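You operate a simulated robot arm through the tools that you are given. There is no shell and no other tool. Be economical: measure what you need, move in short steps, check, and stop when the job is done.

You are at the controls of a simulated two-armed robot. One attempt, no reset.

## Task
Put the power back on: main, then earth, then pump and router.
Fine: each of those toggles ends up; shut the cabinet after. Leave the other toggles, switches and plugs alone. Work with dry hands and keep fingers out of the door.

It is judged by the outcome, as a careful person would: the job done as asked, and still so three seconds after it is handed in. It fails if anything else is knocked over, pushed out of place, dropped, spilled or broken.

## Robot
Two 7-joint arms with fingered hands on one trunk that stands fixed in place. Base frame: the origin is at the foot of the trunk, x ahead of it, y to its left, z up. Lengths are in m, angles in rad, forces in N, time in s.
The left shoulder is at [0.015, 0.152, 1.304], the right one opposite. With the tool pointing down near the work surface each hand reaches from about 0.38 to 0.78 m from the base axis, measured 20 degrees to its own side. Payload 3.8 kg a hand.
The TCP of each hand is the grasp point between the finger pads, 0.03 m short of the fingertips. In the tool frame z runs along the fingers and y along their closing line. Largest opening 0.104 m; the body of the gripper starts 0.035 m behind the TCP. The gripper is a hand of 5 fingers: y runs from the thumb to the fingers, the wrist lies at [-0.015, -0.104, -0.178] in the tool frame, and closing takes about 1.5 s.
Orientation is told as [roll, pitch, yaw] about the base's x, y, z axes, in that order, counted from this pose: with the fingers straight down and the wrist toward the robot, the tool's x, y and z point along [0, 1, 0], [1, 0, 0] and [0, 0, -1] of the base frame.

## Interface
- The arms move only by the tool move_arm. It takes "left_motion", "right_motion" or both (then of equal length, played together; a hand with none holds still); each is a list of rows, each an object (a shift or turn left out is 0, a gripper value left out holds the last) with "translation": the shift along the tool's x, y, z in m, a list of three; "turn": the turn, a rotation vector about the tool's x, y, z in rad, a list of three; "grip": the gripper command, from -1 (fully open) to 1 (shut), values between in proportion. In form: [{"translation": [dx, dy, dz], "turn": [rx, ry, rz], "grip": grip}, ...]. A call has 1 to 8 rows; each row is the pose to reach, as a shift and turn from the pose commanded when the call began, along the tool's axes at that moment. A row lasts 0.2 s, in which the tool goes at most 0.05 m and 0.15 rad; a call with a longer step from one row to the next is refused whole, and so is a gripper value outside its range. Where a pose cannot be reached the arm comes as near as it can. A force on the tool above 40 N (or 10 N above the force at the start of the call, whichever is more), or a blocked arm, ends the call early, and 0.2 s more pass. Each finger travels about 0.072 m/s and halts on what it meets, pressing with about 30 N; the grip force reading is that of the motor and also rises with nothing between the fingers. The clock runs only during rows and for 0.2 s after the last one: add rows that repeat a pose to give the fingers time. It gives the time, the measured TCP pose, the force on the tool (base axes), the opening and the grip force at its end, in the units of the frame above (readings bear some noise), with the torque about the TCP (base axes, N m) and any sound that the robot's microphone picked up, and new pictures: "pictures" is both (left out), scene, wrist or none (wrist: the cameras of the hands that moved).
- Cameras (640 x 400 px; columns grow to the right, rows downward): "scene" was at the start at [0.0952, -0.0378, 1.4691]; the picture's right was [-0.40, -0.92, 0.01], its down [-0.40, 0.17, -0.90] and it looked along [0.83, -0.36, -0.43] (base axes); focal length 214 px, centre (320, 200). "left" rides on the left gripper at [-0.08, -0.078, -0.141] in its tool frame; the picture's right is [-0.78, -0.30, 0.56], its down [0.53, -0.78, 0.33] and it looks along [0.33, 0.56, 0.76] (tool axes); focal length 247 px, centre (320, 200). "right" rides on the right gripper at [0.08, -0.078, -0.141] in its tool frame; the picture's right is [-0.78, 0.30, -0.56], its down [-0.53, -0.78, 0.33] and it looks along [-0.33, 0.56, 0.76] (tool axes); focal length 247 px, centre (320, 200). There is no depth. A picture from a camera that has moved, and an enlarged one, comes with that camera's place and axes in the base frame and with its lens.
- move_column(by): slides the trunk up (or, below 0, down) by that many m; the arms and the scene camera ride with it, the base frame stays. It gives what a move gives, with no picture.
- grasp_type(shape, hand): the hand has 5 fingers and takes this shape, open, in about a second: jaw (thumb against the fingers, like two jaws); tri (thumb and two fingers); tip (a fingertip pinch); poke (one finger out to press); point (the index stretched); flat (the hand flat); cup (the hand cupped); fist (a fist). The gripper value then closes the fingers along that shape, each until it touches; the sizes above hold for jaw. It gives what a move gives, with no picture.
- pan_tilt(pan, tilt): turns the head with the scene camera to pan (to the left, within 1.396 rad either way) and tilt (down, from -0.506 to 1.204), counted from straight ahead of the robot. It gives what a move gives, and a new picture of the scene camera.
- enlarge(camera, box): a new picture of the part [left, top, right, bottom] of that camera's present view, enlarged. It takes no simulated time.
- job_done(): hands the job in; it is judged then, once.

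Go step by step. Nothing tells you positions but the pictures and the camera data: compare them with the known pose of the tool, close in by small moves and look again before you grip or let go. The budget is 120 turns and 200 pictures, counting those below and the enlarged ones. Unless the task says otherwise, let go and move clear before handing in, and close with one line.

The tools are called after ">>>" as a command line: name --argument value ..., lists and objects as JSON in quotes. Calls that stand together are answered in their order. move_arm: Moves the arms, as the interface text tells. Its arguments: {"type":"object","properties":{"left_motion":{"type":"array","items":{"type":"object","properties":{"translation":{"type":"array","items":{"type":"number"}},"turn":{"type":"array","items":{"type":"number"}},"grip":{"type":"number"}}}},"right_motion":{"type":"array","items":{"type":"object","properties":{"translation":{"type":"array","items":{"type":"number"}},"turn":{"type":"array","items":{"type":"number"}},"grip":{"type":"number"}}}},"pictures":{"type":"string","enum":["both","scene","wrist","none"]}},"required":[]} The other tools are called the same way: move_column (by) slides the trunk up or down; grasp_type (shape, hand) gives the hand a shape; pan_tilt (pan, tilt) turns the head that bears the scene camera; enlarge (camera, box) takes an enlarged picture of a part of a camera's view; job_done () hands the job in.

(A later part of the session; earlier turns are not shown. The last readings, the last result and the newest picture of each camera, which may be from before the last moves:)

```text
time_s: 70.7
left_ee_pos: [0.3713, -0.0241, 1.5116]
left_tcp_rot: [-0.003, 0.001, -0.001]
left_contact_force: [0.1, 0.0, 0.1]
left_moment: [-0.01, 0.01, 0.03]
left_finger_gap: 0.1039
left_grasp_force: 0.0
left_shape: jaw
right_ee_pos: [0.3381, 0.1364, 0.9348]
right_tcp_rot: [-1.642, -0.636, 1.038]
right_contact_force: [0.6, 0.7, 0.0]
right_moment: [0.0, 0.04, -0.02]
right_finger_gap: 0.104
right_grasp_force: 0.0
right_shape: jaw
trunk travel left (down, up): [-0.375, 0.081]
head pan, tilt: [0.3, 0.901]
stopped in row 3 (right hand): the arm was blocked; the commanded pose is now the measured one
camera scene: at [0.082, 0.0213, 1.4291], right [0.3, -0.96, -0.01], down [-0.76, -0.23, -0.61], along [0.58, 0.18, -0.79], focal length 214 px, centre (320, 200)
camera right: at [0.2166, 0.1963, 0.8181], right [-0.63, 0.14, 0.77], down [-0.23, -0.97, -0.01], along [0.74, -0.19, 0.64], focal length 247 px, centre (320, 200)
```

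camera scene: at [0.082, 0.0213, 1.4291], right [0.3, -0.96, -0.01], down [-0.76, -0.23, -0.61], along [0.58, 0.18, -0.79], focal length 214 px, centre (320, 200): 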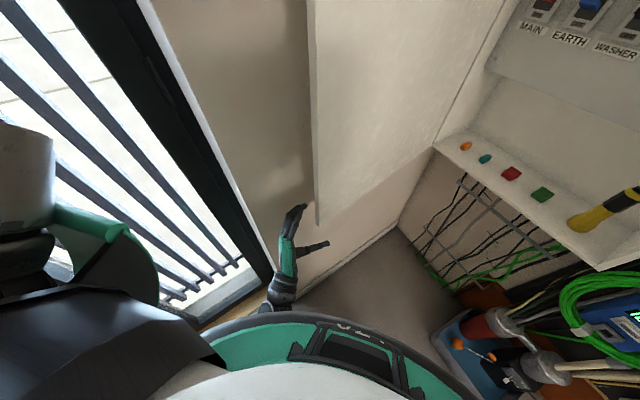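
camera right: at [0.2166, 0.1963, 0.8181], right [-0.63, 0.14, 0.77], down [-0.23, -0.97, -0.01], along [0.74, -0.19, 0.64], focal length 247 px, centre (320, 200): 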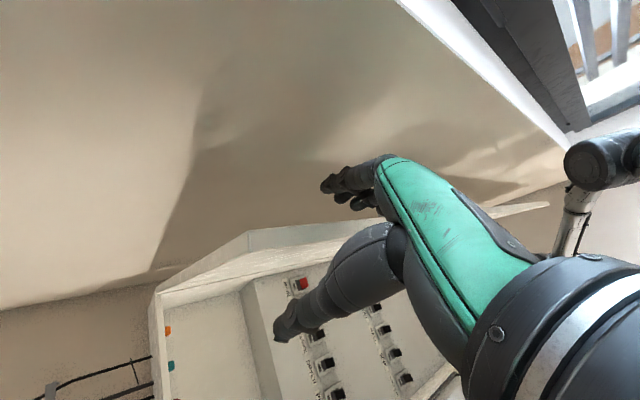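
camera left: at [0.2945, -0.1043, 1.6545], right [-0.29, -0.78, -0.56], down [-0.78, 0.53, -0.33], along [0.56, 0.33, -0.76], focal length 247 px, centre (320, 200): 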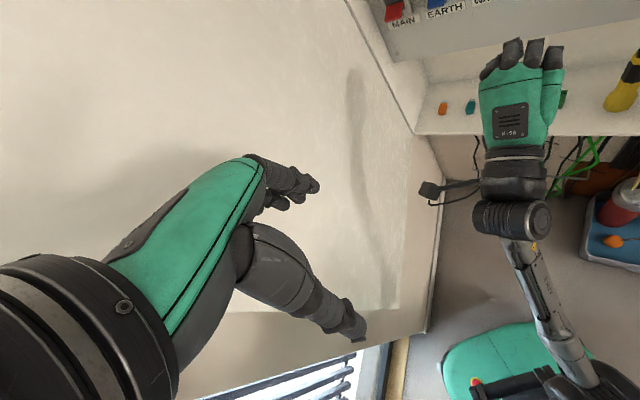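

The fingers are now visibly on the wall side of the edge. I'll shift outward a bit more, relaxing the yaw, and then advance along the door.

>>> move_arm --right_motion '[{"translation": [0.008, 0.01, 0.0], "turn": [-0.06, 0.045, 0]}, {"translation": [0.0155, 0.021, 0.001], "turn": [-0.121, 0.09, 0.008]}, {"translation": [0.016, 0.02, 0.016], "turn": [-0.121, 0.09, 0.008]}, {"translation": [0.017, 0.019, 0.031], "turn": [-0.121, 0.09, 0.008]}, {"translation": [0.017, 0.018, 0.046], "turn": [-0.121, 0.09, 0.008]}]' --pictures "both"

>>> enlarge --camera "scene" --box '[240, 160, 400, 260]'

```text
time_s: 71.9
left_ee_pos: [0.3709, -0.0257, 1.5124]
left_tcp_rot: [-0.002, -0.001, 0.001]
left_contact_force: [-0.1, -0.5, -0.1]
left_moment: [-0.03, 0.01, 0.0]
left_finger_gap: 0.1035
left_grasp_force: 0.1
left_shape: jaw
right_ee_pos: [0.3883, 0.1329, 0.936]
right_tcp_rot: [-1.64, -0.64, 1.19]
right_contact_force: [-0.1, 1.2, -0.5]
right_moment: [0.0, -0.02, -0.02]
right_finger_gap: 0.1038
right_grasp_force: 0.0
right_shape: jaw
trunk travel left (down, up): [-0.375, 0.081]
head pan, tilt: [0.3, 0.901]
camera scene: at [0.0823, 0.021, 1.4291], right [0.3, -0.96, -0.01], down [-0.76, -0.23, -0.61], along [0.58, 0.18, -0.8], focal length 214 px, centre (320, 200)
camera right: at [0.2597, 0.1745, 0.8187], right [-0.64, 0.04, 0.77], down [-0.08, -1.0, -0.02], along [0.76, -0.07, 0.64], focal length 247 px, centre (320, 200)
```

scene: 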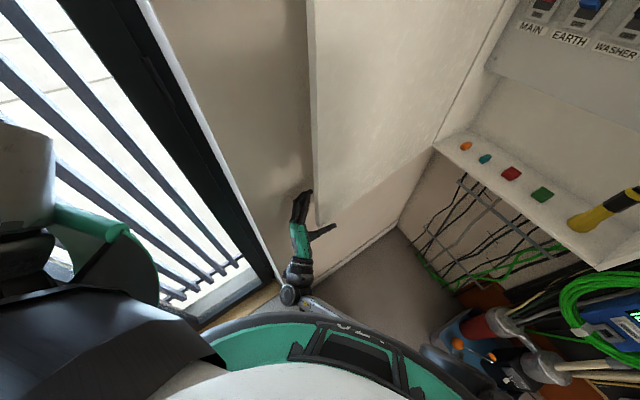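
right: 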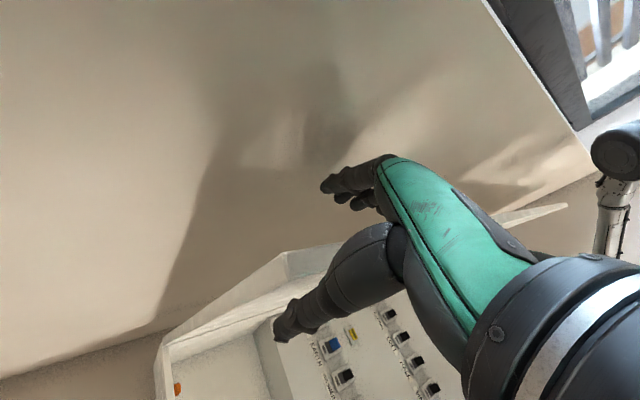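

```text
4.00 times, centred on (320, 210) of scene
camera zoom: at [0.0823, 0.021, 1.4291], right [0.3, -0.96, -0.01], down [-0.76, -0.23, -0.61], along [0.58, 0.18, -0.8], focal length 858 px, centre (320, 160)
```

zoom: 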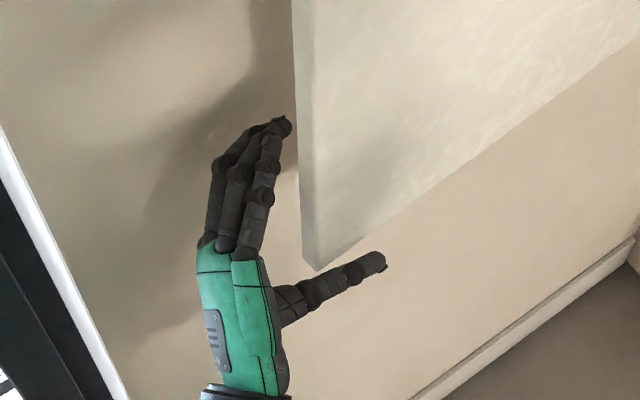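

The jaw now straddles the door edge nicely. Before pulling, I have to get the left hand out of the door's sweep: back toward the robot, then left, outside the arc.

>>> move_arm --left_motion '[{"translation": [0, -0.035, 0]}, {"translation": [0, -0.07, 0]}, {"translation": [0, -0.105, 0]}, {"translation": [0.04, -0.11, 0]}, {"translation": [0.085, -0.11, 0]}, {"translation": [0.13, -0.11, 0]}, {"translation": [0.175, -0.11, 0]}]' --pictures "both"

```text
time_s: 73.5
left_ee_pos: [0.2574, 0.1551, 1.5146]
left_tcp_rot: [-0.004, -0.002, 0.001]
left_contact_force: [-1.7, 0.4, -0.2]
left_moment: [0.01, 0.04, -0.01]
left_finger_gap: 0.1038
left_grasp_force: 0.0
left_shape: jaw
right_ee_pos: [0.3888, 0.1344, 0.9353]
right_tcp_rot: [-1.642, -0.639, 1.194]
right_contact_force: [-0.5, 0.1, 0.4]
right_moment: [0.04, -0.05, 0.0]
right_finger_gap: 0.1039
right_grasp_force: 0.0
right_shape: jaw
trunk travel left (down, up): [-0.375, 0.081]
head pan, tilt: [0.3, 0.901]
camera scene: at [0.0811, 0.0238, 1.4291], right [0.3, -0.96, 0.0], down [-0.76, -0.23, -0.61], along [0.58, 0.18, -0.79], focal length 214 px, centre (320, 200)
camera left: at [0.1799, 0.0741, 1.6557], right [-0.3, -0.78, -0.56], down [-0.78, 0.53, -0.34], along [0.56, 0.33, -0.76], focal length 247 px, centre (320, 200)
```

scene: 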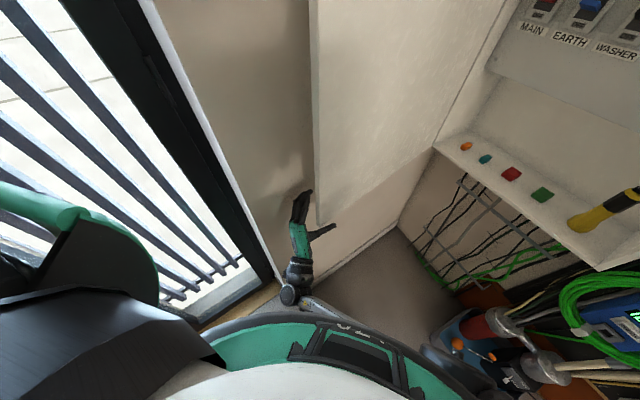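
left: 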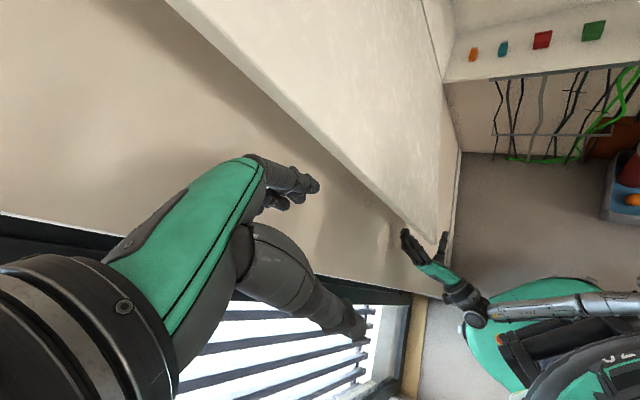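

The left hand is clear, beside the door's edge. Now I'll pull the door along its arc with the right fingers.

>>> move_arm --right_motion '[{"translation": [-0.011, -0.0146, -0.0028], "turn": [-0.027, 0.02, 0.002]}, {"translation": [-0.022, -0.0293, -0.0057], "turn": [-0.053, 0.04, 0.003]}, {"translation": [-0.033, -0.0439, -0.0085], "turn": [-0.08, 0.06, 0.005]}, {"translation": [-0.044, -0.0587, -0.0095], "turn": [-0.107, 0.081, 0.007]}, {"translation": [-0.055, -0.0735, -0.0102], "turn": [-0.133, 0.101, 0.008]}, {"translation": [-0.066, -0.0884, -0.0107], "turn": [-0.16, 0.121, 0.01]}]' --pictures "both"

```text
time_s: 74.9
left_ee_pos: [0.2591, 0.1495, 1.514]
left_tcp_rot: [0.001, -0.002, -0.001]
left_contact_force: [0.0, 0.3, -0.2]
left_moment: [0.03, -0.01, 0.0]
left_finger_gap: 0.1037
left_grasp_force: 0.1
left_shape: jaw
right_ee_pos: [0.3347, 0.0378, 0.9352]
right_tcp_rot: [-1.638, -0.638, 1.392]
right_contact_force: [-0.1, 0.0, 0.7]
right_moment: [0.0, -0.01, 0.04]
right_finger_gap: 0.1039
right_grasp_force: 0.1
right_shape: jaw
trunk travel left (down, up): [-0.375, 0.081]
head pan, tilt: [0.3, 0.901]
camera scene: at [0.0817, 0.0206, 1.4292], right [0.3, -0.96, -0.01], down [-0.76, -0.23, -0.61], along [0.58, 0.18, -0.79], focal length 214 px, centre (320, 200)
camera right: at [0.1994, 0.0529, 0.8189], right [-0.63, -0.09, 0.77], down [0.12, -0.99, -0.02], along [0.76, 0.08, 0.64], focal length 247 px, centre (320, 200)
```

scene: 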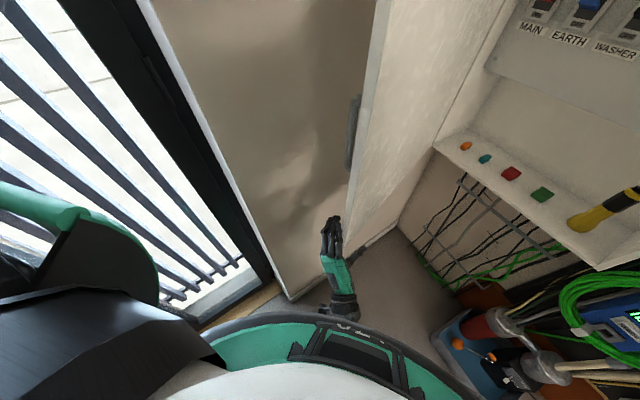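
right: 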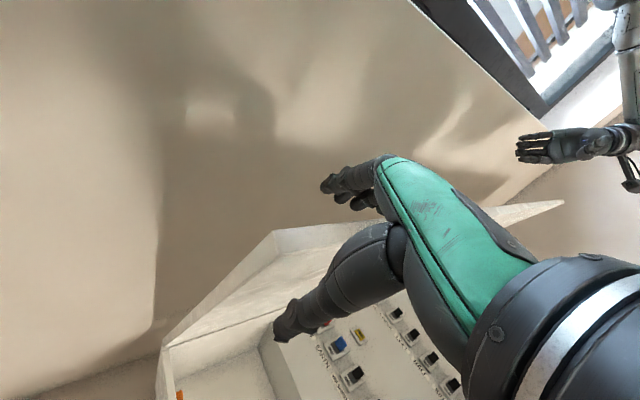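

The door swings freely and follows. I can also see a handle on its outer face. I'll pull on along the arc.

>>> move_arm --right_motion '[{"translation": [-0.011, -0.0146, -0.0018], "turn": [-0.027, 0.02, 0.002]}, {"translation": [-0.022, -0.0292, -0.0036], "turn": [-0.053, 0.04, 0.003]}, {"translation": [-0.033, -0.0437, -0.0055], "turn": [-0.08, 0.06, 0.005]}, {"translation": [-0.044, -0.0583, -0.0073], "turn": [-0.107, 0.081, 0.007]}, {"translation": [-0.055, -0.0729, -0.009], "turn": [-0.133, 0.101, 0.008]}, {"translation": [-0.0655, -0.0875, -0.011], "turn": [-0.16, 0.121, 0.01]}]' --pictures "both"

```text
time_s: 76.3
left_ee_pos: [0.2588, 0.1509, 1.5152]
left_tcp_rot: [-0.001, -0.001, 0.001]
left_contact_force: [0.6, 0.7, 0.1]
left_moment: [-0.01, 0.02, 0.01]
left_finger_gap: 0.1038
left_grasp_force: 0.0
left_shape: jaw
right_ee_pos: [0.2977, -0.0698, 0.9333]
right_tcp_rot: [-1.63, -0.633, 1.587]
right_contact_force: [0.7, 0.2, 0.1]
right_moment: [0.03, 0.01, -0.03]
right_finger_gap: 0.1039
right_grasp_force: 0.1
right_shape: jaw
trunk travel left (down, up): [-0.375, 0.081]
head pan, tilt: [0.3, 0.901]
camera scene: at [0.0819, 0.0204, 1.4288], right [0.3, -0.96, -0.01], down [-0.76, -0.23, -0.61], along [0.58, 0.18, -0.79], focal length 214 px, centre (320, 200)
camera right: at [0.1616, -0.0828, 0.8176], right [-0.6, -0.21, 0.77], down [0.32, -0.95, -0.01], along [0.74, 0.24, 0.63], focal length 247 px, centre (320, 200)
```

scene: 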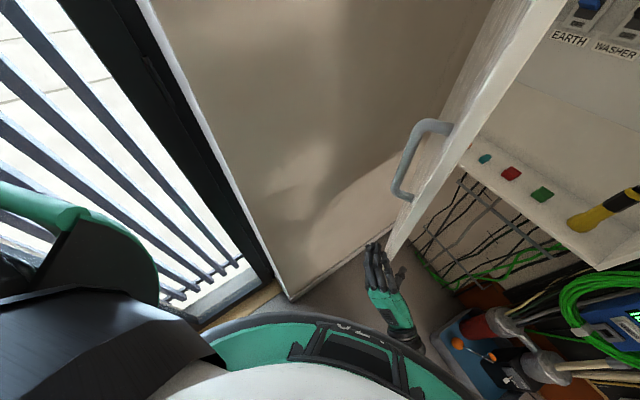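
right: 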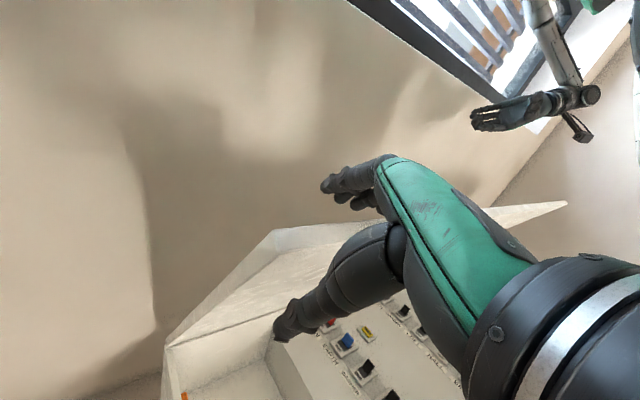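

The door is now half-way and its D-handle is visible outside (z about 1.07–1.23). I'll drop the right hand below the door's bottom to release it without touching it, and bring the left hand behind the door's outer face, above the handle.

>>> move_arm --right_motion '[{"translation": [0.026, -0.019, -0.0014]}, {"translation": [0.051, -0.038, -0.0028]}, {"translation": [0.077, -0.057, -0.004]}, {"translation": [0.103, -0.076, -0.0056]}, {"translation": [0.129, -0.095, -0.007]}]' --left_motion '[{"translation": [-0.01, 0.03, 0.01]}, {"translation": [-0.025, 0.06, 0.02]}, {"translation": [-0.04, 0.09, 0.03]}, {"translation": [-0.055, 0.115, 0.04]}, {"translation": [-0.07, 0.14, 0.05]}]' --pictures "both"

```text
time_s: 77.2
left_ee_pos: [0.3463, 0.1103, 1.4848]
left_tcp_rot: [-0.003, 0.0, 0.001]
left_contact_force: [0.3, 0.0, 0.0]
left_moment: [0.02, 0.0, -0.03]
left_finger_gap: 0.104
left_grasp_force: 0.1
left_shape: jaw
right_ee_pos: [0.3029, -0.0809, 0.9128]
right_tcp_rot: [-1.68, -0.757, 1.64]
right_contact_force: [-0.3, 0.5, 0.4]
right_moment: [0.01, -0.04, 0.0]
right_finger_gap: 0.1041
right_grasp_force: 0.1
right_shape: jaw
trunk travel left (down, up): [-0.375, 0.081]
head pan, tilt: [0.3, 0.901]
stopped in row 4 (right hand): the arm was blocked; the commanded pose is now the measured one
camera scene: at [0.0824, 0.0204, 1.4292], right [0.3, -0.96, -0.01], down [-0.76, -0.23, -0.61], along [0.58, 0.18, -0.79], focal length 214 px, centre (320, 200)
camera right: at [0.171, -0.0814, 0.7919], right [-0.62, -0.32, 0.72], down [0.34, -0.93, -0.12], along [0.71, 0.17, 0.68], focal length 247 px, centre (320, 200)
camera left: at [0.2677, 0.0297, 1.6261], right [-0.29, -0.78, -0.56], down [-0.78, 0.53, -0.33], along [0.56, 0.33, -0.76], focal length 247 px, centre (320, 200)
```

scene: 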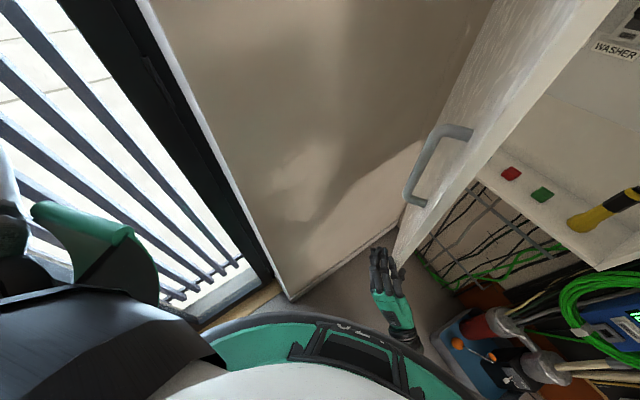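
right: 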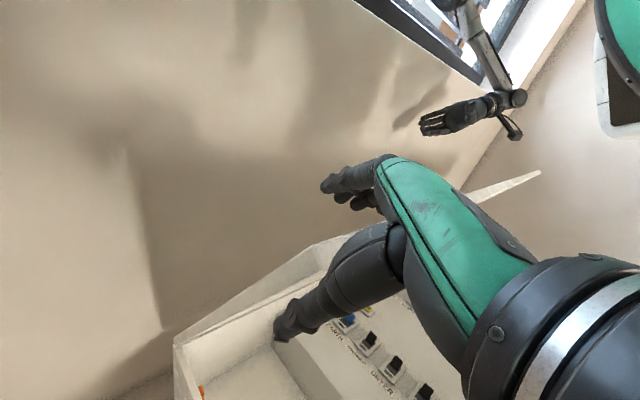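
left: 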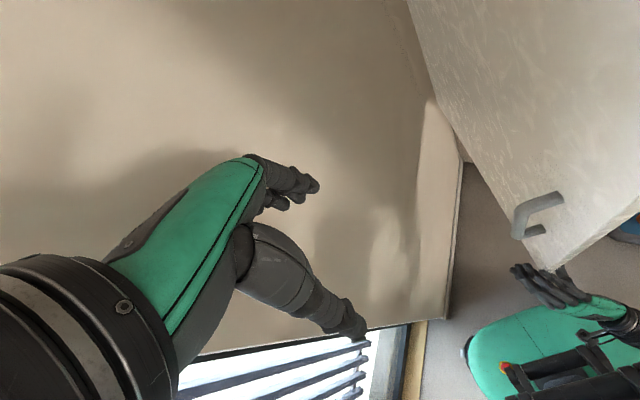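

The right arm can't reach lower by itself, so I'll lower the trunk 12 cm to bring its hand below the door's bottom edge.

>>> move_column --by -0.12

>>> pan_tilt --pan 0.1 --tilt 0.85

```text
time_s: 78.0
left_ee_pos: [0.3507, 0.111, 1.4134]
left_tcp_rot: [0.0, 0.008, 0.0]
left_contact_force: [0.7, 0.7, -0.5]
left_moment: [0.0, 0.0, 0.01]
left_finger_gap: 0.1038
left_grasp_force: 0.0
left_shape: jaw
right_ee_pos: [0.3028, -0.086, 0.8913]
right_tcp_rot: [-1.731, -0.825, 1.695]
right_contact_force: [1.0, 0.1, 0.4]
right_moment: [-0.02, 0.01, 0.01]
right_finger_gap: 0.1038
right_grasp_force: 0.0
right_shape: jaw
trunk travel left (down, up): [-0.31, 0.146]
head pan, tilt: [0.3, 0.901]
stopped: the arm was blocked; the commanded pose is now the measured one
```

```text
time_s: 78.8
left_ee_pos: [0.3486, 0.1108, 1.4163]
left_tcp_rot: [-0.002, 0.005, 0.0]
left_contact_force: [0.1, -0.1, 0.8]
left_moment: [-0.03, 0.01, 0.01]
left_finger_gap: 0.1038
left_grasp_force: 0.0
left_shape: jaw
right_ee_pos: [0.3022, -0.0854, 0.8936]
right_tcp_rot: [-1.738, -0.824, 1.701]
right_contact_force: [0.0, -0.2, 0.2]
right_moment: [-0.03, -0.01, -0.02]
right_finger_gap: 0.1039
right_grasp_force: 0.1
right_shape: jaw
trunk travel left (down, up): [-0.31, 0.146]
head pan, tilt: [0.099, 0.85]
camera scene: at [0.1037, 0.0068, 1.3629], right [0.1, -0.99, -0.01], down [-0.78, -0.08, -0.62], along [0.61, 0.07, -0.79], focal length 214 px, centre (320, 200)
```

scene: 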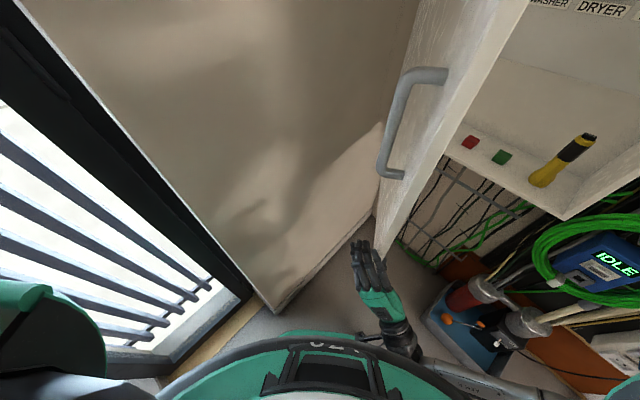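

The right forearm meets the robot's own base, so I can't go lower. The door edge overlaps the fingers by only about 2.5 cm, so I'll raise the trunk back and withdraw the hand straight toward the robot.

>>> move_column --by 0.08

>>> move_arm --right_motion '[{"translation": [0, 0, -0.015]}, {"translation": [0, 0, -0.03]}, {"translation": [0, 0, -0.045]}, {"translation": [0, 0, -0.06]}]' --pictures "both"

```text
time_s: 79.9
left_ee_pos: [0.3473, 0.1102, 1.4966]
left_tcp_rot: [-0.002, 0.005, 0.0]
left_contact_force: [-1.1, 0.3, 0.5]
left_moment: [0.04, -0.01, 0.03]
left_finger_gap: 0.104
left_grasp_force: 0.0
left_shape: jaw
right_ee_pos: [0.3016, -0.084, 0.9697]
right_tcp_rot: [-1.732, -0.82, 1.694]
right_contact_force: [0.5, -0.2, -0.2]
right_moment: [0.0, 0.0, -0.01]
right_finger_gap: 0.1042
right_grasp_force: 0.1
right_shape: jaw
trunk travel left (down, up): [-0.39, 0.066]
head pan, tilt: [0.099, 0.85]
```

```text
time_s: 80.9
left_ee_pos: [0.3465, 0.1112, 1.4977]
left_tcp_rot: [-0.002, 0.004, 0.002]
left_contact_force: [-0.5, 0.4, 0.4]
left_moment: [0.01, -0.03, -0.01]
left_finger_gap: 0.1036
left_grasp_force: 0.1
left_shape: jaw
right_ee_pos: [0.245, -0.087, 0.9658]
right_tcp_rot: [-1.743, -0.816, 1.697]
right_contact_force: [0.4, -0.5, 0.4]
right_moment: [0.01, 0.01, -0.01]
right_finger_gap: 0.1042
right_grasp_force: 0.1
right_shape: jaw
trunk travel left (down, up): [-0.39, 0.066]
head pan, tilt: [0.099, 0.85]
camera scene: at [0.0847, 0.0066, 1.4495], right [0.1, -0.99, 0.0], down [-0.76, -0.07, -0.65], along [0.65, 0.07, -0.76], focal length 214 px, centre (320, 200)
camera right: at [0.1182, -0.0824, 0.8392], right [-0.64, -0.37, 0.67], down [0.35, -0.92, -0.16], along [0.68, 0.13, 0.72], focal length 247 px, centre (320, 200)
```

scene: 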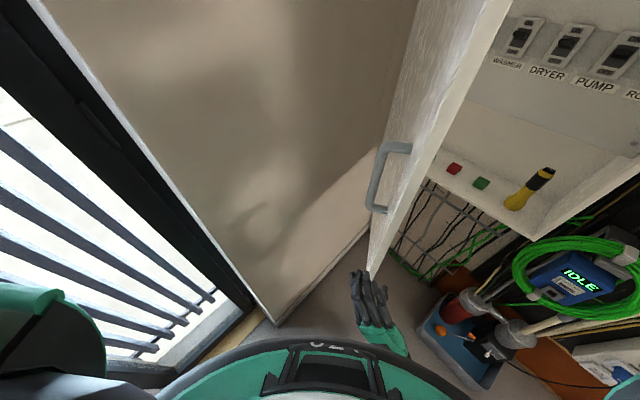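
right: 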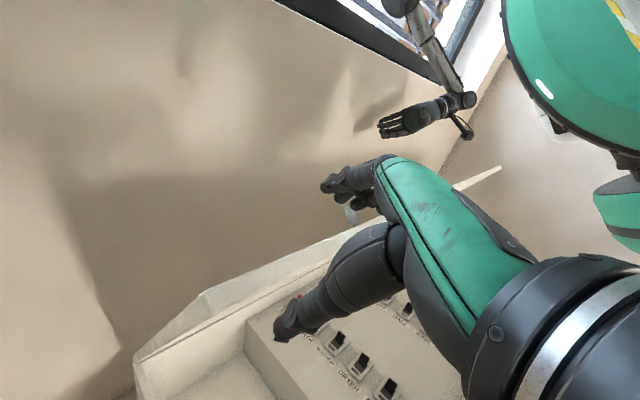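

The right hand is free of the door. I'll move it right, outside the door's arc, and bring the left hand closer to the door's outer face.

>>> move_arm --right_motion '[{"translation": [-0.028, -0.021, -0.003]}, {"translation": [-0.0565, -0.042, -0.006]}, {"translation": [-0.085, -0.063, -0.009]}, {"translation": [-0.113, -0.084, -0.01]}, {"translation": [-0.141, -0.105, -0.01]}, {"translation": [-0.17, -0.126, -0.01]}, {"translation": [-0.198, -0.147, -0.01]}, {"translation": [-0.226, -0.168, -0.01]}]' --left_motion '[{"translation": [-0.006, 0.009, 0.004]}, {"translation": [-0.012, 0.018, 0.008]}, {"translation": [-0.018, 0.027, 0.012]}, {"translation": [-0.024, 0.036, 0.016]}, {"translation": [-0.03, 0.045, 0.02]}, {"translation": [-0.036, 0.054, 0.024]}, {"translation": [-0.043, 0.062, 0.027]}, {"translation": [-0.05, 0.07, 0.03]}]' --pictures "both"

```text
time_s: 82.7
left_ee_pos: [0.4183, 0.0612, 1.4668]
left_tcp_rot: [-0.001, 0.002, 0.001]
left_contact_force: [-0.6, 0.7, -0.1]
left_moment: [0.01, 0.01, -0.02]
left_finger_gap: 0.1035
left_grasp_force: 0.1
left_shape: jaw
right_ee_pos: [0.2317, -0.3649, 0.9951]
right_tcp_rot: [-1.732, -0.82, 1.695]
right_contact_force: [-0.1, 0.0, 0.8]
right_moment: [0.0, 0.01, 0.04]
right_finger_gap: 0.1038
right_grasp_force: 0.0
right_shape: jaw
trunk travel left (down, up): [-0.39, 0.066]
head pan, tilt: [0.099, 0.85]
camera scene: at [0.0855, 0.0056, 1.4492], right [0.1, -0.99, 0.0], down [-0.76, -0.07, -0.65], along [0.65, 0.07, -0.76], focal length 214 px, centre (320, 200)
camera right: at [0.1029, -0.359, 0.8694], right [-0.63, -0.37, 0.68], down [0.36, -0.92, -0.17], along [0.69, 0.13, 0.71], focal length 247 px, centre (320, 200)
camera left: at [0.3418, -0.0201, 1.6099], right [-0.3, -0.78, -0.56], down [-0.78, 0.53, -0.33], along [0.55, 0.33, -0.76], focal length 247 px, centre (320, 200)
```

scene: 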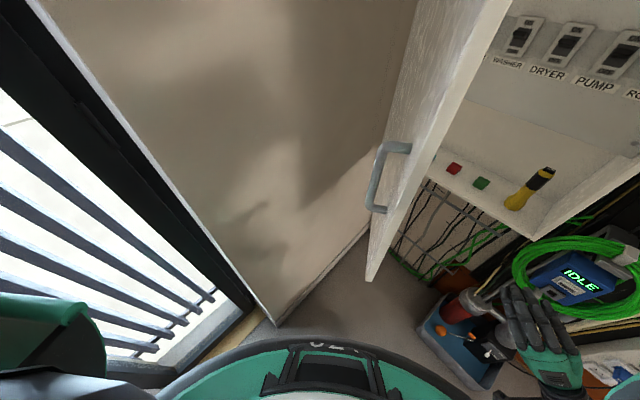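
right: 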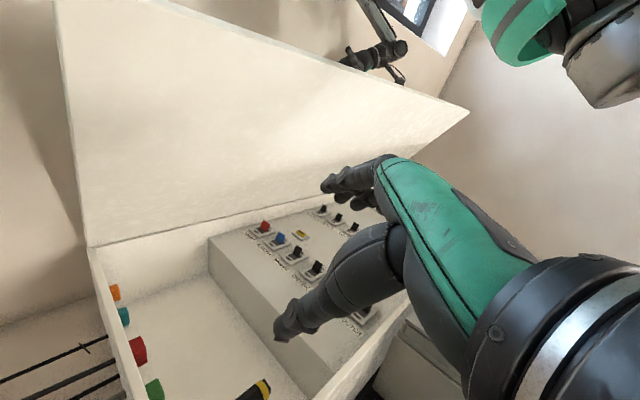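
left: 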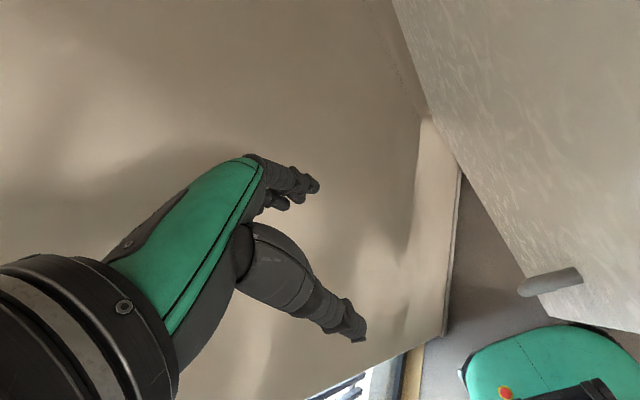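

Both hands are clear. I'll make a fist with the left hand and yaw it so the backs of the fingers face the door, keeping its camera away from the door, and shift slightly closer.

>>> grasp_type --hand "left" --shape "fist"

>>> move_arm --left_motion '[{"turn": [0, 0, 0.14]}, {"turn": [0, 0, 0.28]}, {"turn": [0, 0, 0.42]}, {"turn": [0, 0, 0.56]}, {"translation": [-0.01, 0, 0], "turn": [0, 0, 0.7]}, {"translation": [-0.02, 0, 0], "turn": [0, 0, 0.84]}, {"translation": [-0.035, 0, 0], "turn": [0, 0, 0.98]}, {"translation": [-0.05, 0, 0], "turn": [0, 0, 1.12]}]' --right_motion '[{"translation": [-0.01, -0.01, 0]}, {"translation": [-0.02, -0.02, 0]}, {"translation": [-0.03, -0.03, 0]}, {"translation": [-0.04, -0.04, 0]}, {"translation": [-0.05, -0.05, 0]}, {"translation": [-0.05, -0.05, 0]}, {"translation": [-0.05, -0.05, 0]}, {"translation": [-0.05, -0.05, 0]}]' --pictures "wrist"

>>> pan_tilt --pan 0.0 --tilt 0.3

```text
time_s: 83.6
left_ee_pos: [0.4193, 0.0618, 1.4661]
left_tcp_rot: [0.001, 0.003, 0.0]
left_contact_force: [-0.3, -0.6, -0.6]
left_moment: [-0.01, -0.01, -0.02]
left_finger_gap: 0.0002
left_grasp_force: 0.1
left_shape: fist
right_ee_pos: [0.2306, -0.3632, 0.9944]
right_tcp_rot: [-1.732, -0.82, 1.695]
right_contact_force: [-0.2, 0.3, 0.8]
right_moment: [-0.02, 0.01, -0.01]
right_finger_gap: 0.1036
right_grasp_force: 0.0
right_shape: jaw
trunk travel left (down, up): [-0.39, 0.066]
head pan, tilt: [0.099, 0.85]
```

```text
time_s: 85.6
left_ee_pos: [0.3943, -0.0096, 1.4706]
left_tcp_rot: [0.005, -0.003, -1.143]
left_contact_force: [0.0, 0.0, -0.6]
left_moment: [0.03, -0.01, -0.02]
left_finger_gap: 0.0961
left_grasp_force: 0.0
left_shape: fist
right_ee_pos: [0.1967, -0.453, 0.99]
right_tcp_rot: [-1.749, -0.82, 1.676]
right_contact_force: [2.3, 0.0, -0.2]
right_moment: [-0.03, -0.06, -0.01]
right_finger_gap: 0.1038
right_grasp_force: 0.0
right_shape: jaw
trunk travel left (down, up): [-0.39, 0.066]
head pan, tilt: [0.099, 0.85]
stopped in row 8 (left hand): the arm was blocked; the commanded pose is now the measured one
camera right: at [0.0702, -0.4443, 0.8631], right [-0.65, -0.35, 0.67], down [0.33, -0.93, -0.17], along [0.68, 0.11, 0.72], focal length 247 px, centre (320, 200)
camera left: at [0.2884, 0.0267, 1.6128], right [-0.83, -0.05, -0.56], down [0.17, 0.93, -0.33], along [0.54, -0.37, -0.76], focal length 247 px, centre (320, 200)
```

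right: 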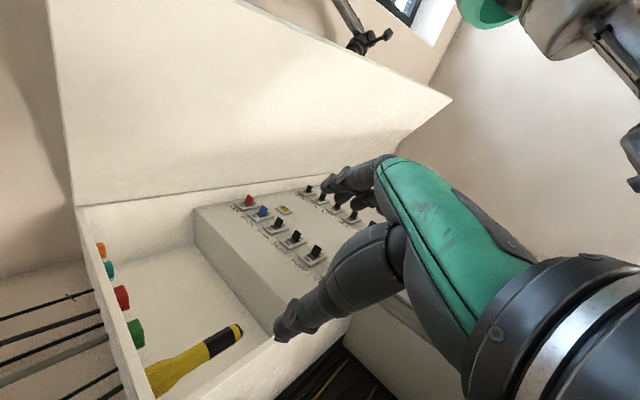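
left: 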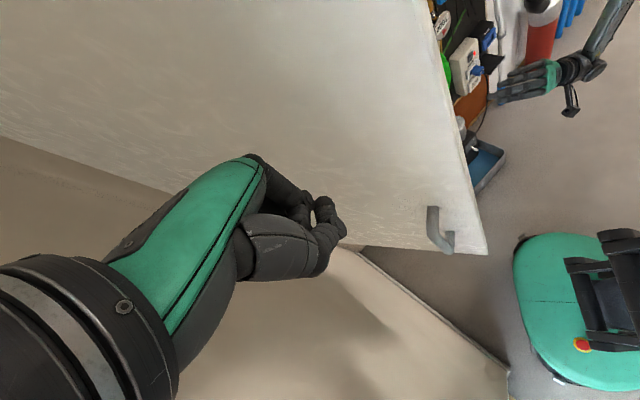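

```text
time_s: 86.6
left_ee_pos: [0.3955, -0.0092, 1.4712]
left_tcp_rot: [0.005, 0.004, -1.139]
left_contact_force: [-0.1, 0.0, -0.6]
left_moment: [0.02, -0.03, 0.03]
left_finger_gap: 0.0959
left_grasp_force: 0.0
left_shape: fist
right_ee_pos: [0.2042, -0.4508, 0.9889]
right_tcp_rot: [-1.757, -0.823, 1.692]
right_contact_force: [-0.4, 0.1, -0.1]
right_moment: [0.02, -0.05, 0.0]
right_finger_gap: 0.104
right_grasp_force: 0.2
right_shape: jaw
trunk travel left (down, up): [-0.39, 0.066]
head pan, tilt: [0.0, 0.3]
camera scene: at [0.0805, -0.0099, 1.4983], right [0.0, -1.0, -0.01], down [-0.29, 0.01, -0.96], along [0.96, 0.0, -0.29], focal length 214 px, centre (320, 200)
```

scene: 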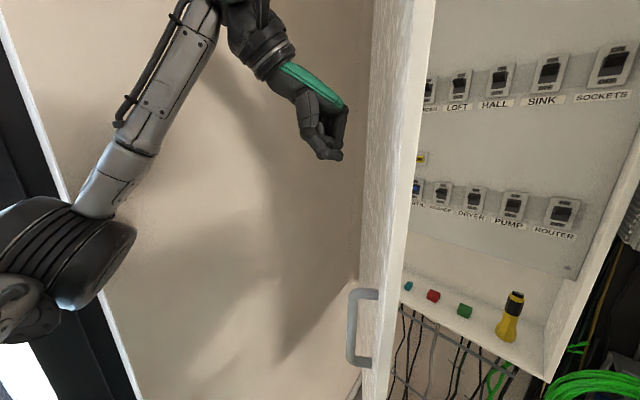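

The fist faces the door's outer side, about 5 cm away. I'll push the door to the right, toward closing.

>>> move_arm --left_motion '[{"translation": [-0.0125, 0.027, 0]}, {"translation": [-0.025, 0.0545, 0]}, {"translation": [-0.0376, 0.082, 0]}, {"translation": [-0.05, 0.109, 0]}, {"translation": [-0.0585, 0.136, 0]}, {"translation": [-0.067, 0.163, 0]}, {"translation": [-0.0755, 0.19, 0]}]' --pictures "both"

```text
time_s: 88.2
left_ee_pos: [0.4229, -0.2089, 1.4678]
left_tcp_rot: [-0.005, 0.003, -1.137]
left_contact_force: [-0.2, -0.2, 0.2]
left_moment: [0.0, 0.01, 0.02]
left_finger_gap: 0.0
left_grasp_force: 0.1
left_shape: fist
right_ee_pos: [0.2156, -0.4476, 0.9883]
right_tcp_rot: [-1.737, -0.82, 1.678]
right_contact_force: [-1.0, 0.0, 0.1]
right_moment: [0.02, 0.01, -0.03]
right_finger_gap: 0.1041
right_grasp_force: 0.1
right_shape: jaw
trunk travel left (down, up): [-0.39, 0.066]
head pan, tilt: [0.0, 0.3]
camera scene: at [0.0993, -0.0029, 1.4976], right [0.0, -1.0, 0.0], down [-0.31, 0.0, -0.95], along [0.95, 0.0, -0.31], focal length 214 px, centre (320, 200)
camera left: at [0.3193, -0.173, 1.6099], right [-0.83, -0.06, -0.55], down [0.16, 0.93, -0.33], along [0.53, -0.36, -0.77], focal length 247 px, centre (320, 200)
```

scene: 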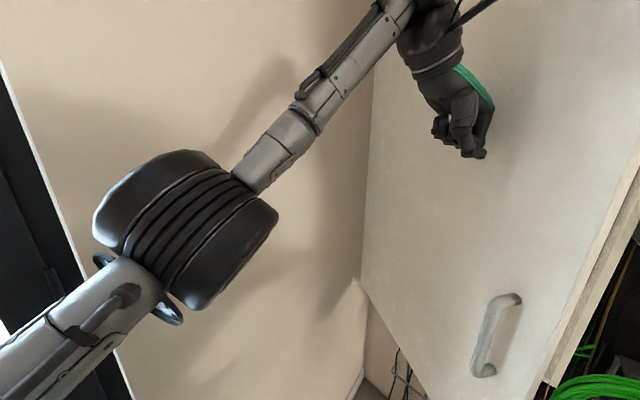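
left: 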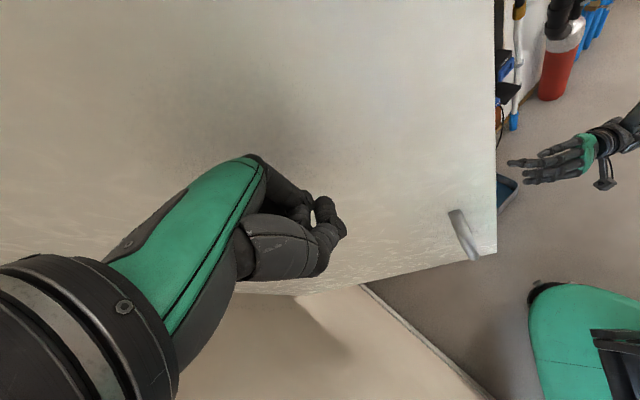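

The door is nearly shut. I'll keep pushing with the fist, turning the push direction toward the cabinet.

>>> move_arm --left_motion '[{"translation": [-0.003, 0.028, 0]}, {"translation": [-0.006, 0.056, 0]}, {"translation": [-0.009, 0.084, 0]}, {"translation": [-0.011, 0.112, 0]}, {"translation": [-0.013, 0.138, 0]}, {"translation": [-0.014, 0.16, 0]}]' --pictures "none"

>>> pan_tilt --pan -0.5 --tilt 0.4

```text
time_s: 89.6
left_ee_pos: [0.3982, -0.2615, 1.4525]
left_tcp_rot: [-0.01, 0.003, -1.138]
left_contact_force: [-0.2, 0.0, 0.3]
left_moment: [0.01, -0.01, -0.02]
left_finger_gap: 0.0962
left_grasp_force: 0.1
left_shape: fist
left hand out of reach, approached as far as the arm can: row 1, 2, 3, 4, 5, 6
right_ee_pos: [0.2166, -0.447, 0.988]
right_tcp_rot: [-1.734, -0.818, 1.676]
right_contact_force: [-0.2, -0.3, -0.7]
right_moment: [0.0, 0.0, -0.04]
right_finger_gap: 0.104
right_grasp_force: 0.0
right_shape: jaw
trunk travel left (down, up): [-0.39, 0.066]
head pan, tilt: [0.0, 0.3]
```

```text
time_s: 90.5
left_ee_pos: [0.3992, -0.2593, 1.4535]
left_tcp_rot: [-0.009, 0.003, -1.135]
left_contact_force: [-0.4, 0.5, -0.3]
left_moment: [-0.01, 0.01, 0.0]
left_finger_gap: 0.096
left_grasp_force: 0.0
left_shape: fist
right_ee_pos: [0.2167, -0.447, 0.9882]
right_tcp_rot: [-1.731, -0.818, 1.674]
right_contact_force: [0.4, -0.8, 0.1]
right_moment: [0.05, -0.01, 0.01]
right_finger_gap: 0.1039
right_grasp_force: 0.2
right_shape: jaw
trunk travel left (down, up): [-0.39, 0.066]
head pan, tilt: [-0.499, 0.4]
camera scene: at [0.0893, -0.0455, 1.4883], right [-0.48, -0.88, 0.01], down [-0.35, 0.19, -0.92], along [0.8, -0.44, -0.4], focal length 214 px, centre (320, 200)
```

scene: 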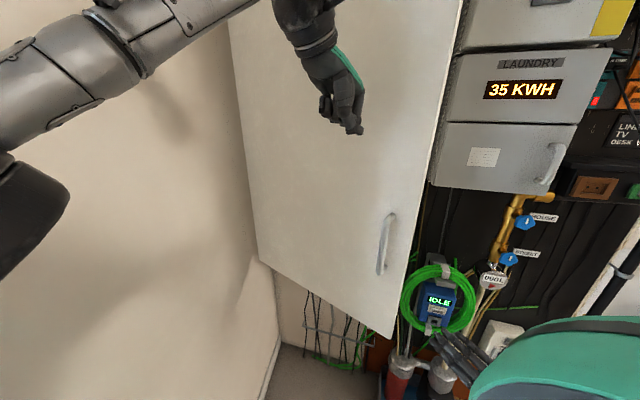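

The door is about 20° from shut and the left arm is at its reach limit. I'll finish with the right fist below the handle: make the fist, then move in front of the door.

>>> grasp_type --hand "right" --shape "fist"

>>> move_arm --right_motion '[{"translation": [0.02, 0.016, 0.015]}, {"translation": [0.042, 0.032, 0.03]}, {"translation": [0.064, 0.049, 0.045]}, {"translation": [0.064, 0.049, 0.06]}]' --pictures "both"

```text
time_s: 91.4
left_ee_pos: [0.401, -0.2598, 1.4526]
left_tcp_rot: [-0.009, 0.004, -1.136]
left_contact_force: [0.0, 0.4, -0.6]
left_moment: [-0.02, 0.0, -0.03]
left_finger_gap: 0.096
left_grasp_force: 0.0
left_shape: fist
right_ee_pos: [0.2169, -0.4463, 0.9882]
right_tcp_rot: [-1.734, -0.818, 1.676]
right_contact_force: [1.0, 0.6, -0.1]
right_moment: [0.0, -0.01, 0.02]
right_finger_gap: 0.0003
right_grasp_force: 0.0
right_shape: fist
trunk travel left (down, up): [-0.39, 0.066]
head pan, tilt: [-0.499, 0.4]
```

```text
time_s: 92.4
left_ee_pos: [0.3995, -0.2613, 1.4525]
left_tcp_rot: [-0.01, 0.004, -1.135]
left_contact_force: [-0.1, 0.4, -0.3]
left_moment: [-0.03, 0.0, 0.01]
left_finger_gap: 0.0962
left_grasp_force: 0.1
left_shape: fist
right_ee_pos: [0.2797, -0.3656, 0.9851]
right_tcp_rot: [-1.733, -0.818, 1.674]
right_contact_force: [0.1, -0.2, 0.5]
right_moment: [0.03, 0.03, -0.01]
right_finger_gap: 0.0
right_grasp_force: 0.1
right_shape: fist
trunk travel left (down, up): [-0.39, 0.066]
head pan, tilt: [-0.499, 0.4]
camera scene: at [0.0895, -0.0458, 1.4882], right [-0.48, -0.88, 0.01], down [-0.35, 0.19, -0.92], along [0.8, -0.44, -0.4], focal length 214 px, centre (320, 200)
camera right: at [0.1519, -0.3589, 0.8605], right [-0.64, -0.36, 0.68], down [0.34, -0.93, -0.17], along [0.69, 0.12, 0.72], focal length 247 px, centre (320, 200)
```

scene: 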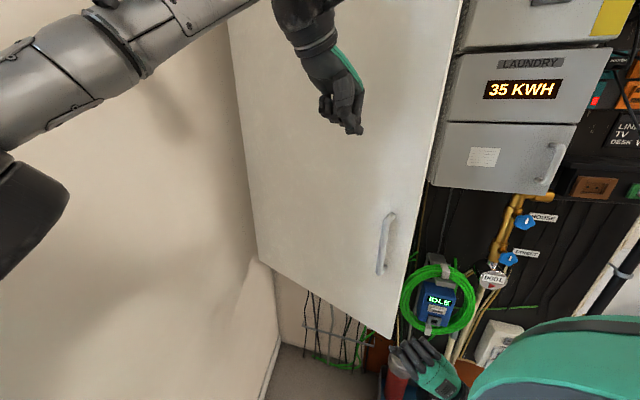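
right: 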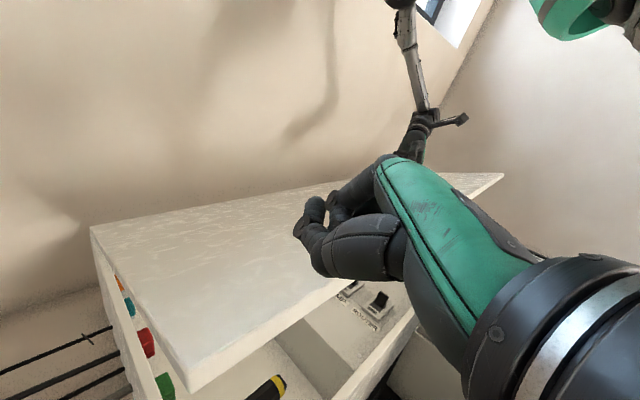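

The fist is on the outer side of the door. I'll push forward, a bit lower to stay clear of the handle.

>>> move_arm --right_motion '[{"translation": [0.005, -0.016, 0.03]}, {"translation": [0.005, -0.03, 0.058]}, {"translation": [0.005, -0.045, 0.086]}, {"translation": [0.005, -0.056, 0.115]}]' --pictures "both"

```text
time_s: 93.4
left_ee_pos: [0.4014, -0.2596, 1.4527]
left_tcp_rot: [-0.01, 0.004, -1.136]
left_contact_force: [-0.3, -0.1, -0.5]
left_moment: [-0.03, 0.04, 0.02]
left_finger_gap: 0.0961
left_grasp_force: 0.0
left_shape: fist
right_ee_pos: [0.4005, -0.404, 0.9546]
right_tcp_rot: [-1.729, -0.818, 1.672]
right_contact_force: [0.3, -1.0, -0.3]
right_moment: [0.01, 0.0, -0.01]
right_finger_gap: 0.0
right_grasp_force: 0.0
right_shape: fist
trunk travel left (down, up): [-0.39, 0.066]
head pan, tilt: [-0.499, 0.4]
camera scene: at [0.0909, -0.0459, 1.4881], right [-0.48, -0.88, 0.01], down [-0.35, 0.19, -0.92], along [0.8, -0.44, -0.4], focal length 214 px, centre (320, 200)
camera right: at [0.2714, -0.3963, 0.8291], right [-0.64, -0.36, 0.68], down [0.34, -0.93, -0.17], along [0.69, 0.12, 0.71], focal length 247 px, centre (320, 200)
```

scene: 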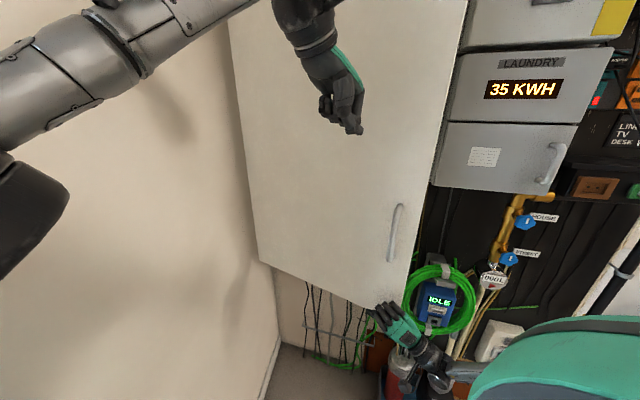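
right: 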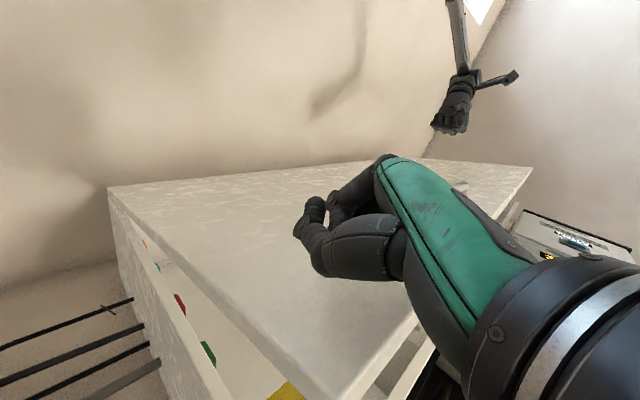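

The door is only a few degrees from shut. I'll keep pushing straight into the cabinet.

>>> move_arm --right_motion '[{"translation": [-0.01, -0.0115, 0.015]}, {"translation": [-0.0195, -0.023, 0.0295]}, {"translation": [-0.029, -0.0345, 0.044]}, {"translation": [-0.0387, -0.046, 0.059]}, {"translation": [-0.0435, -0.052, 0.066]}]' --pictures "both"

```text
time_s: 94.6
left_ee_pos: [0.4005, -0.2602, 1.453]
left_tcp_rot: [-0.01, 0.004, -1.137]
left_contact_force: [0.3, -1.0, -0.1]
left_moment: [0.03, 0.0, -0.02]
left_finger_gap: 0.096
left_grasp_force: 0.1
left_shape: fist
right_ee_pos: [0.464, -0.4719, 0.9566]
right_tcp_rot: [-1.734, -0.819, 1.677]
right_contact_force: [0.1, 0.3, -0.2]
right_moment: [0.02, -0.02, 0.01]
right_finger_gap: 0.0
right_grasp_force: 0.0
right_shape: fist
trunk travel left (down, up): [-0.39, 0.066]
head pan, tilt: [-0.499, 0.4]
camera scene: at [0.0903, -0.0451, 1.4882], right [-0.48, -0.88, 0.01], down [-0.35, 0.19, -0.92], along [0.8, -0.44, -0.4], focal length 214 px, centre (320, 200)
camera right: at [0.3353, -0.4641, 0.8317], right [-0.64, -0.36, 0.68], down [0.34, -0.93, -0.17], along [0.69, 0.12, 0.72], focal length 247 px, centre (320, 200)
```

scene: 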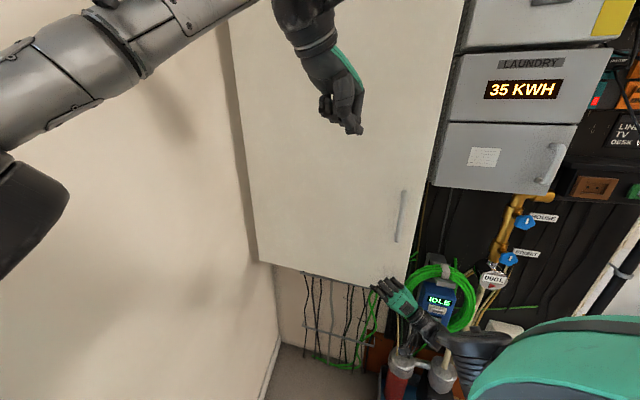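
right: 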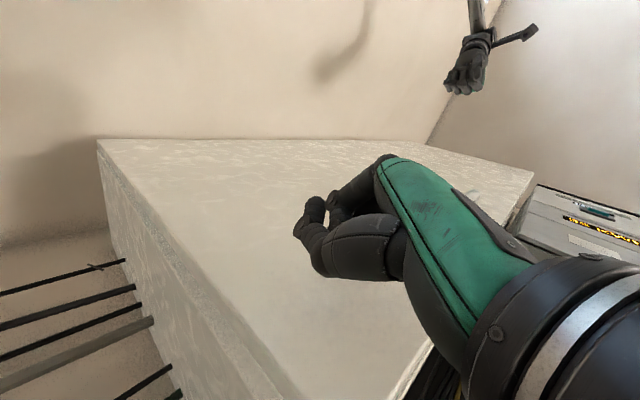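

The door looks practically shut. I'll press a little more until it's firmly seated.

>>> move_arm --right_motion '[{"translation": [-0.0065, -0.008, 0.01]}, {"translation": [-0.013, -0.0155, 0.02]}, {"translation": [-0.0195, -0.023, 0.03]}, {"translation": [-0.026, -0.031, 0.04]}]' --pictures "wrist"

>>> enlarge --camera "scene" --box '[230, 120, 470, 270]'

```text
time_s: 95.6
left_ee_pos: [0.4, -0.2612, 1.4536]
left_tcp_rot: [-0.008, 0.003, -1.135]
left_contact_force: [-0.9, -0.7, 0.6]
left_moment: [-0.01, -0.04, -0.03]
left_finger_gap: 0.0957
left_grasp_force: 0.2
left_shape: fist
right_ee_pos: [0.4684, -0.4841, 0.9694]
right_tcp_rot: [-1.734, -0.818, 1.678]
right_contact_force: [-0.1, 0.1, 0.2]
right_moment: [0.01, -0.06, 0.01]
right_finger_gap: 0.0
right_grasp_force: 0.0
right_shape: fist
right hand out of reach, approached as far as the arm can: row 1, 2, 3, 4
trunk travel left (down, up): [-0.39, 0.066]
head pan, tilt: [-0.499, 0.4]
camera right: at [0.3404, -0.4772, 0.8454], right [-0.64, -0.36, 0.68], down [0.34, -0.93, -0.17], along [0.69, 0.12, 0.72], focal length 247 px, centre (320, 200)
```

right: 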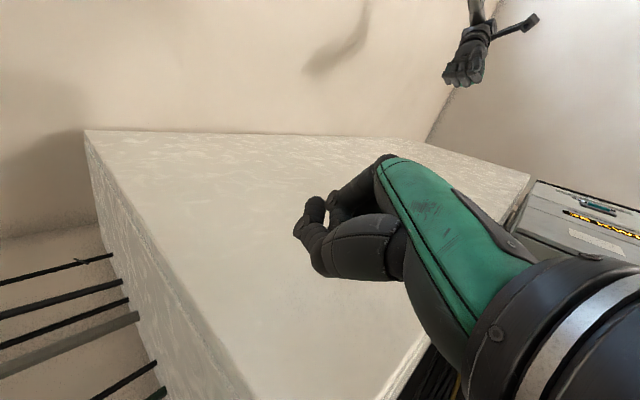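

```text
2.67 times, centred on (350, 195) of scene
camera zoom: at [0.0889, -0.0459, 1.4883], right [-0.48, -0.88, 0.01], down [-0.35, 0.19, -0.92], along [0.8, -0.44, -0.4], focal length 572 px, centre (240, 213)
```

zoom: 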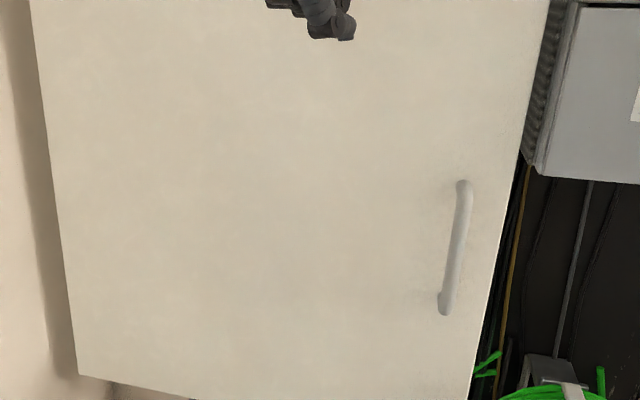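

I'll inspect the seam between door and cabinet to confirm it's fully closed.

>>> enlarge --camera "right" --box '[70, 110, 310, 260]'

>>> enlarge --camera "right" --box '[180, 250, 420, 400]'

```text
2.67 times, centred on (190, 185) of right
camera zoom: at [0.3404, -0.4772, 0.8454], right [-0.64, -0.36, 0.68], down [0.34, -0.93, -0.17], along [0.69, 0.12, 0.72], focal length 659 px, centre (667, 240)
```

zoom: 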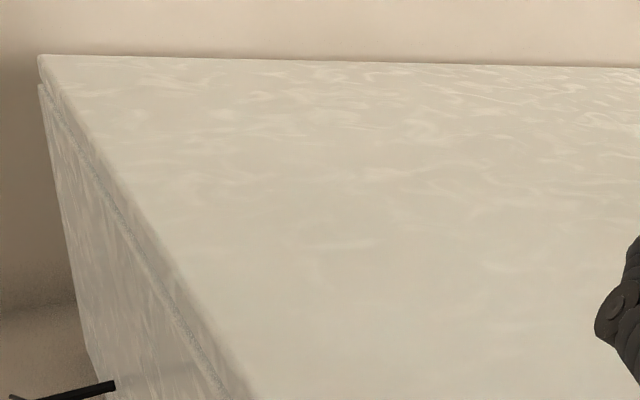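

```text
2.67 times, centred on (300, 325) of right
camera zoom: at [0.3404, -0.4772, 0.8454], right [-0.64, -0.36, 0.68], down [0.34, -0.93, -0.17], along [0.69, 0.12, 0.72], focal length 659 px, centre (373, -133)
```

zoom: 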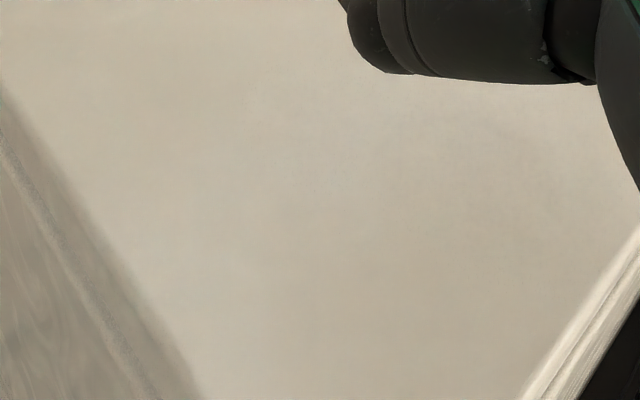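

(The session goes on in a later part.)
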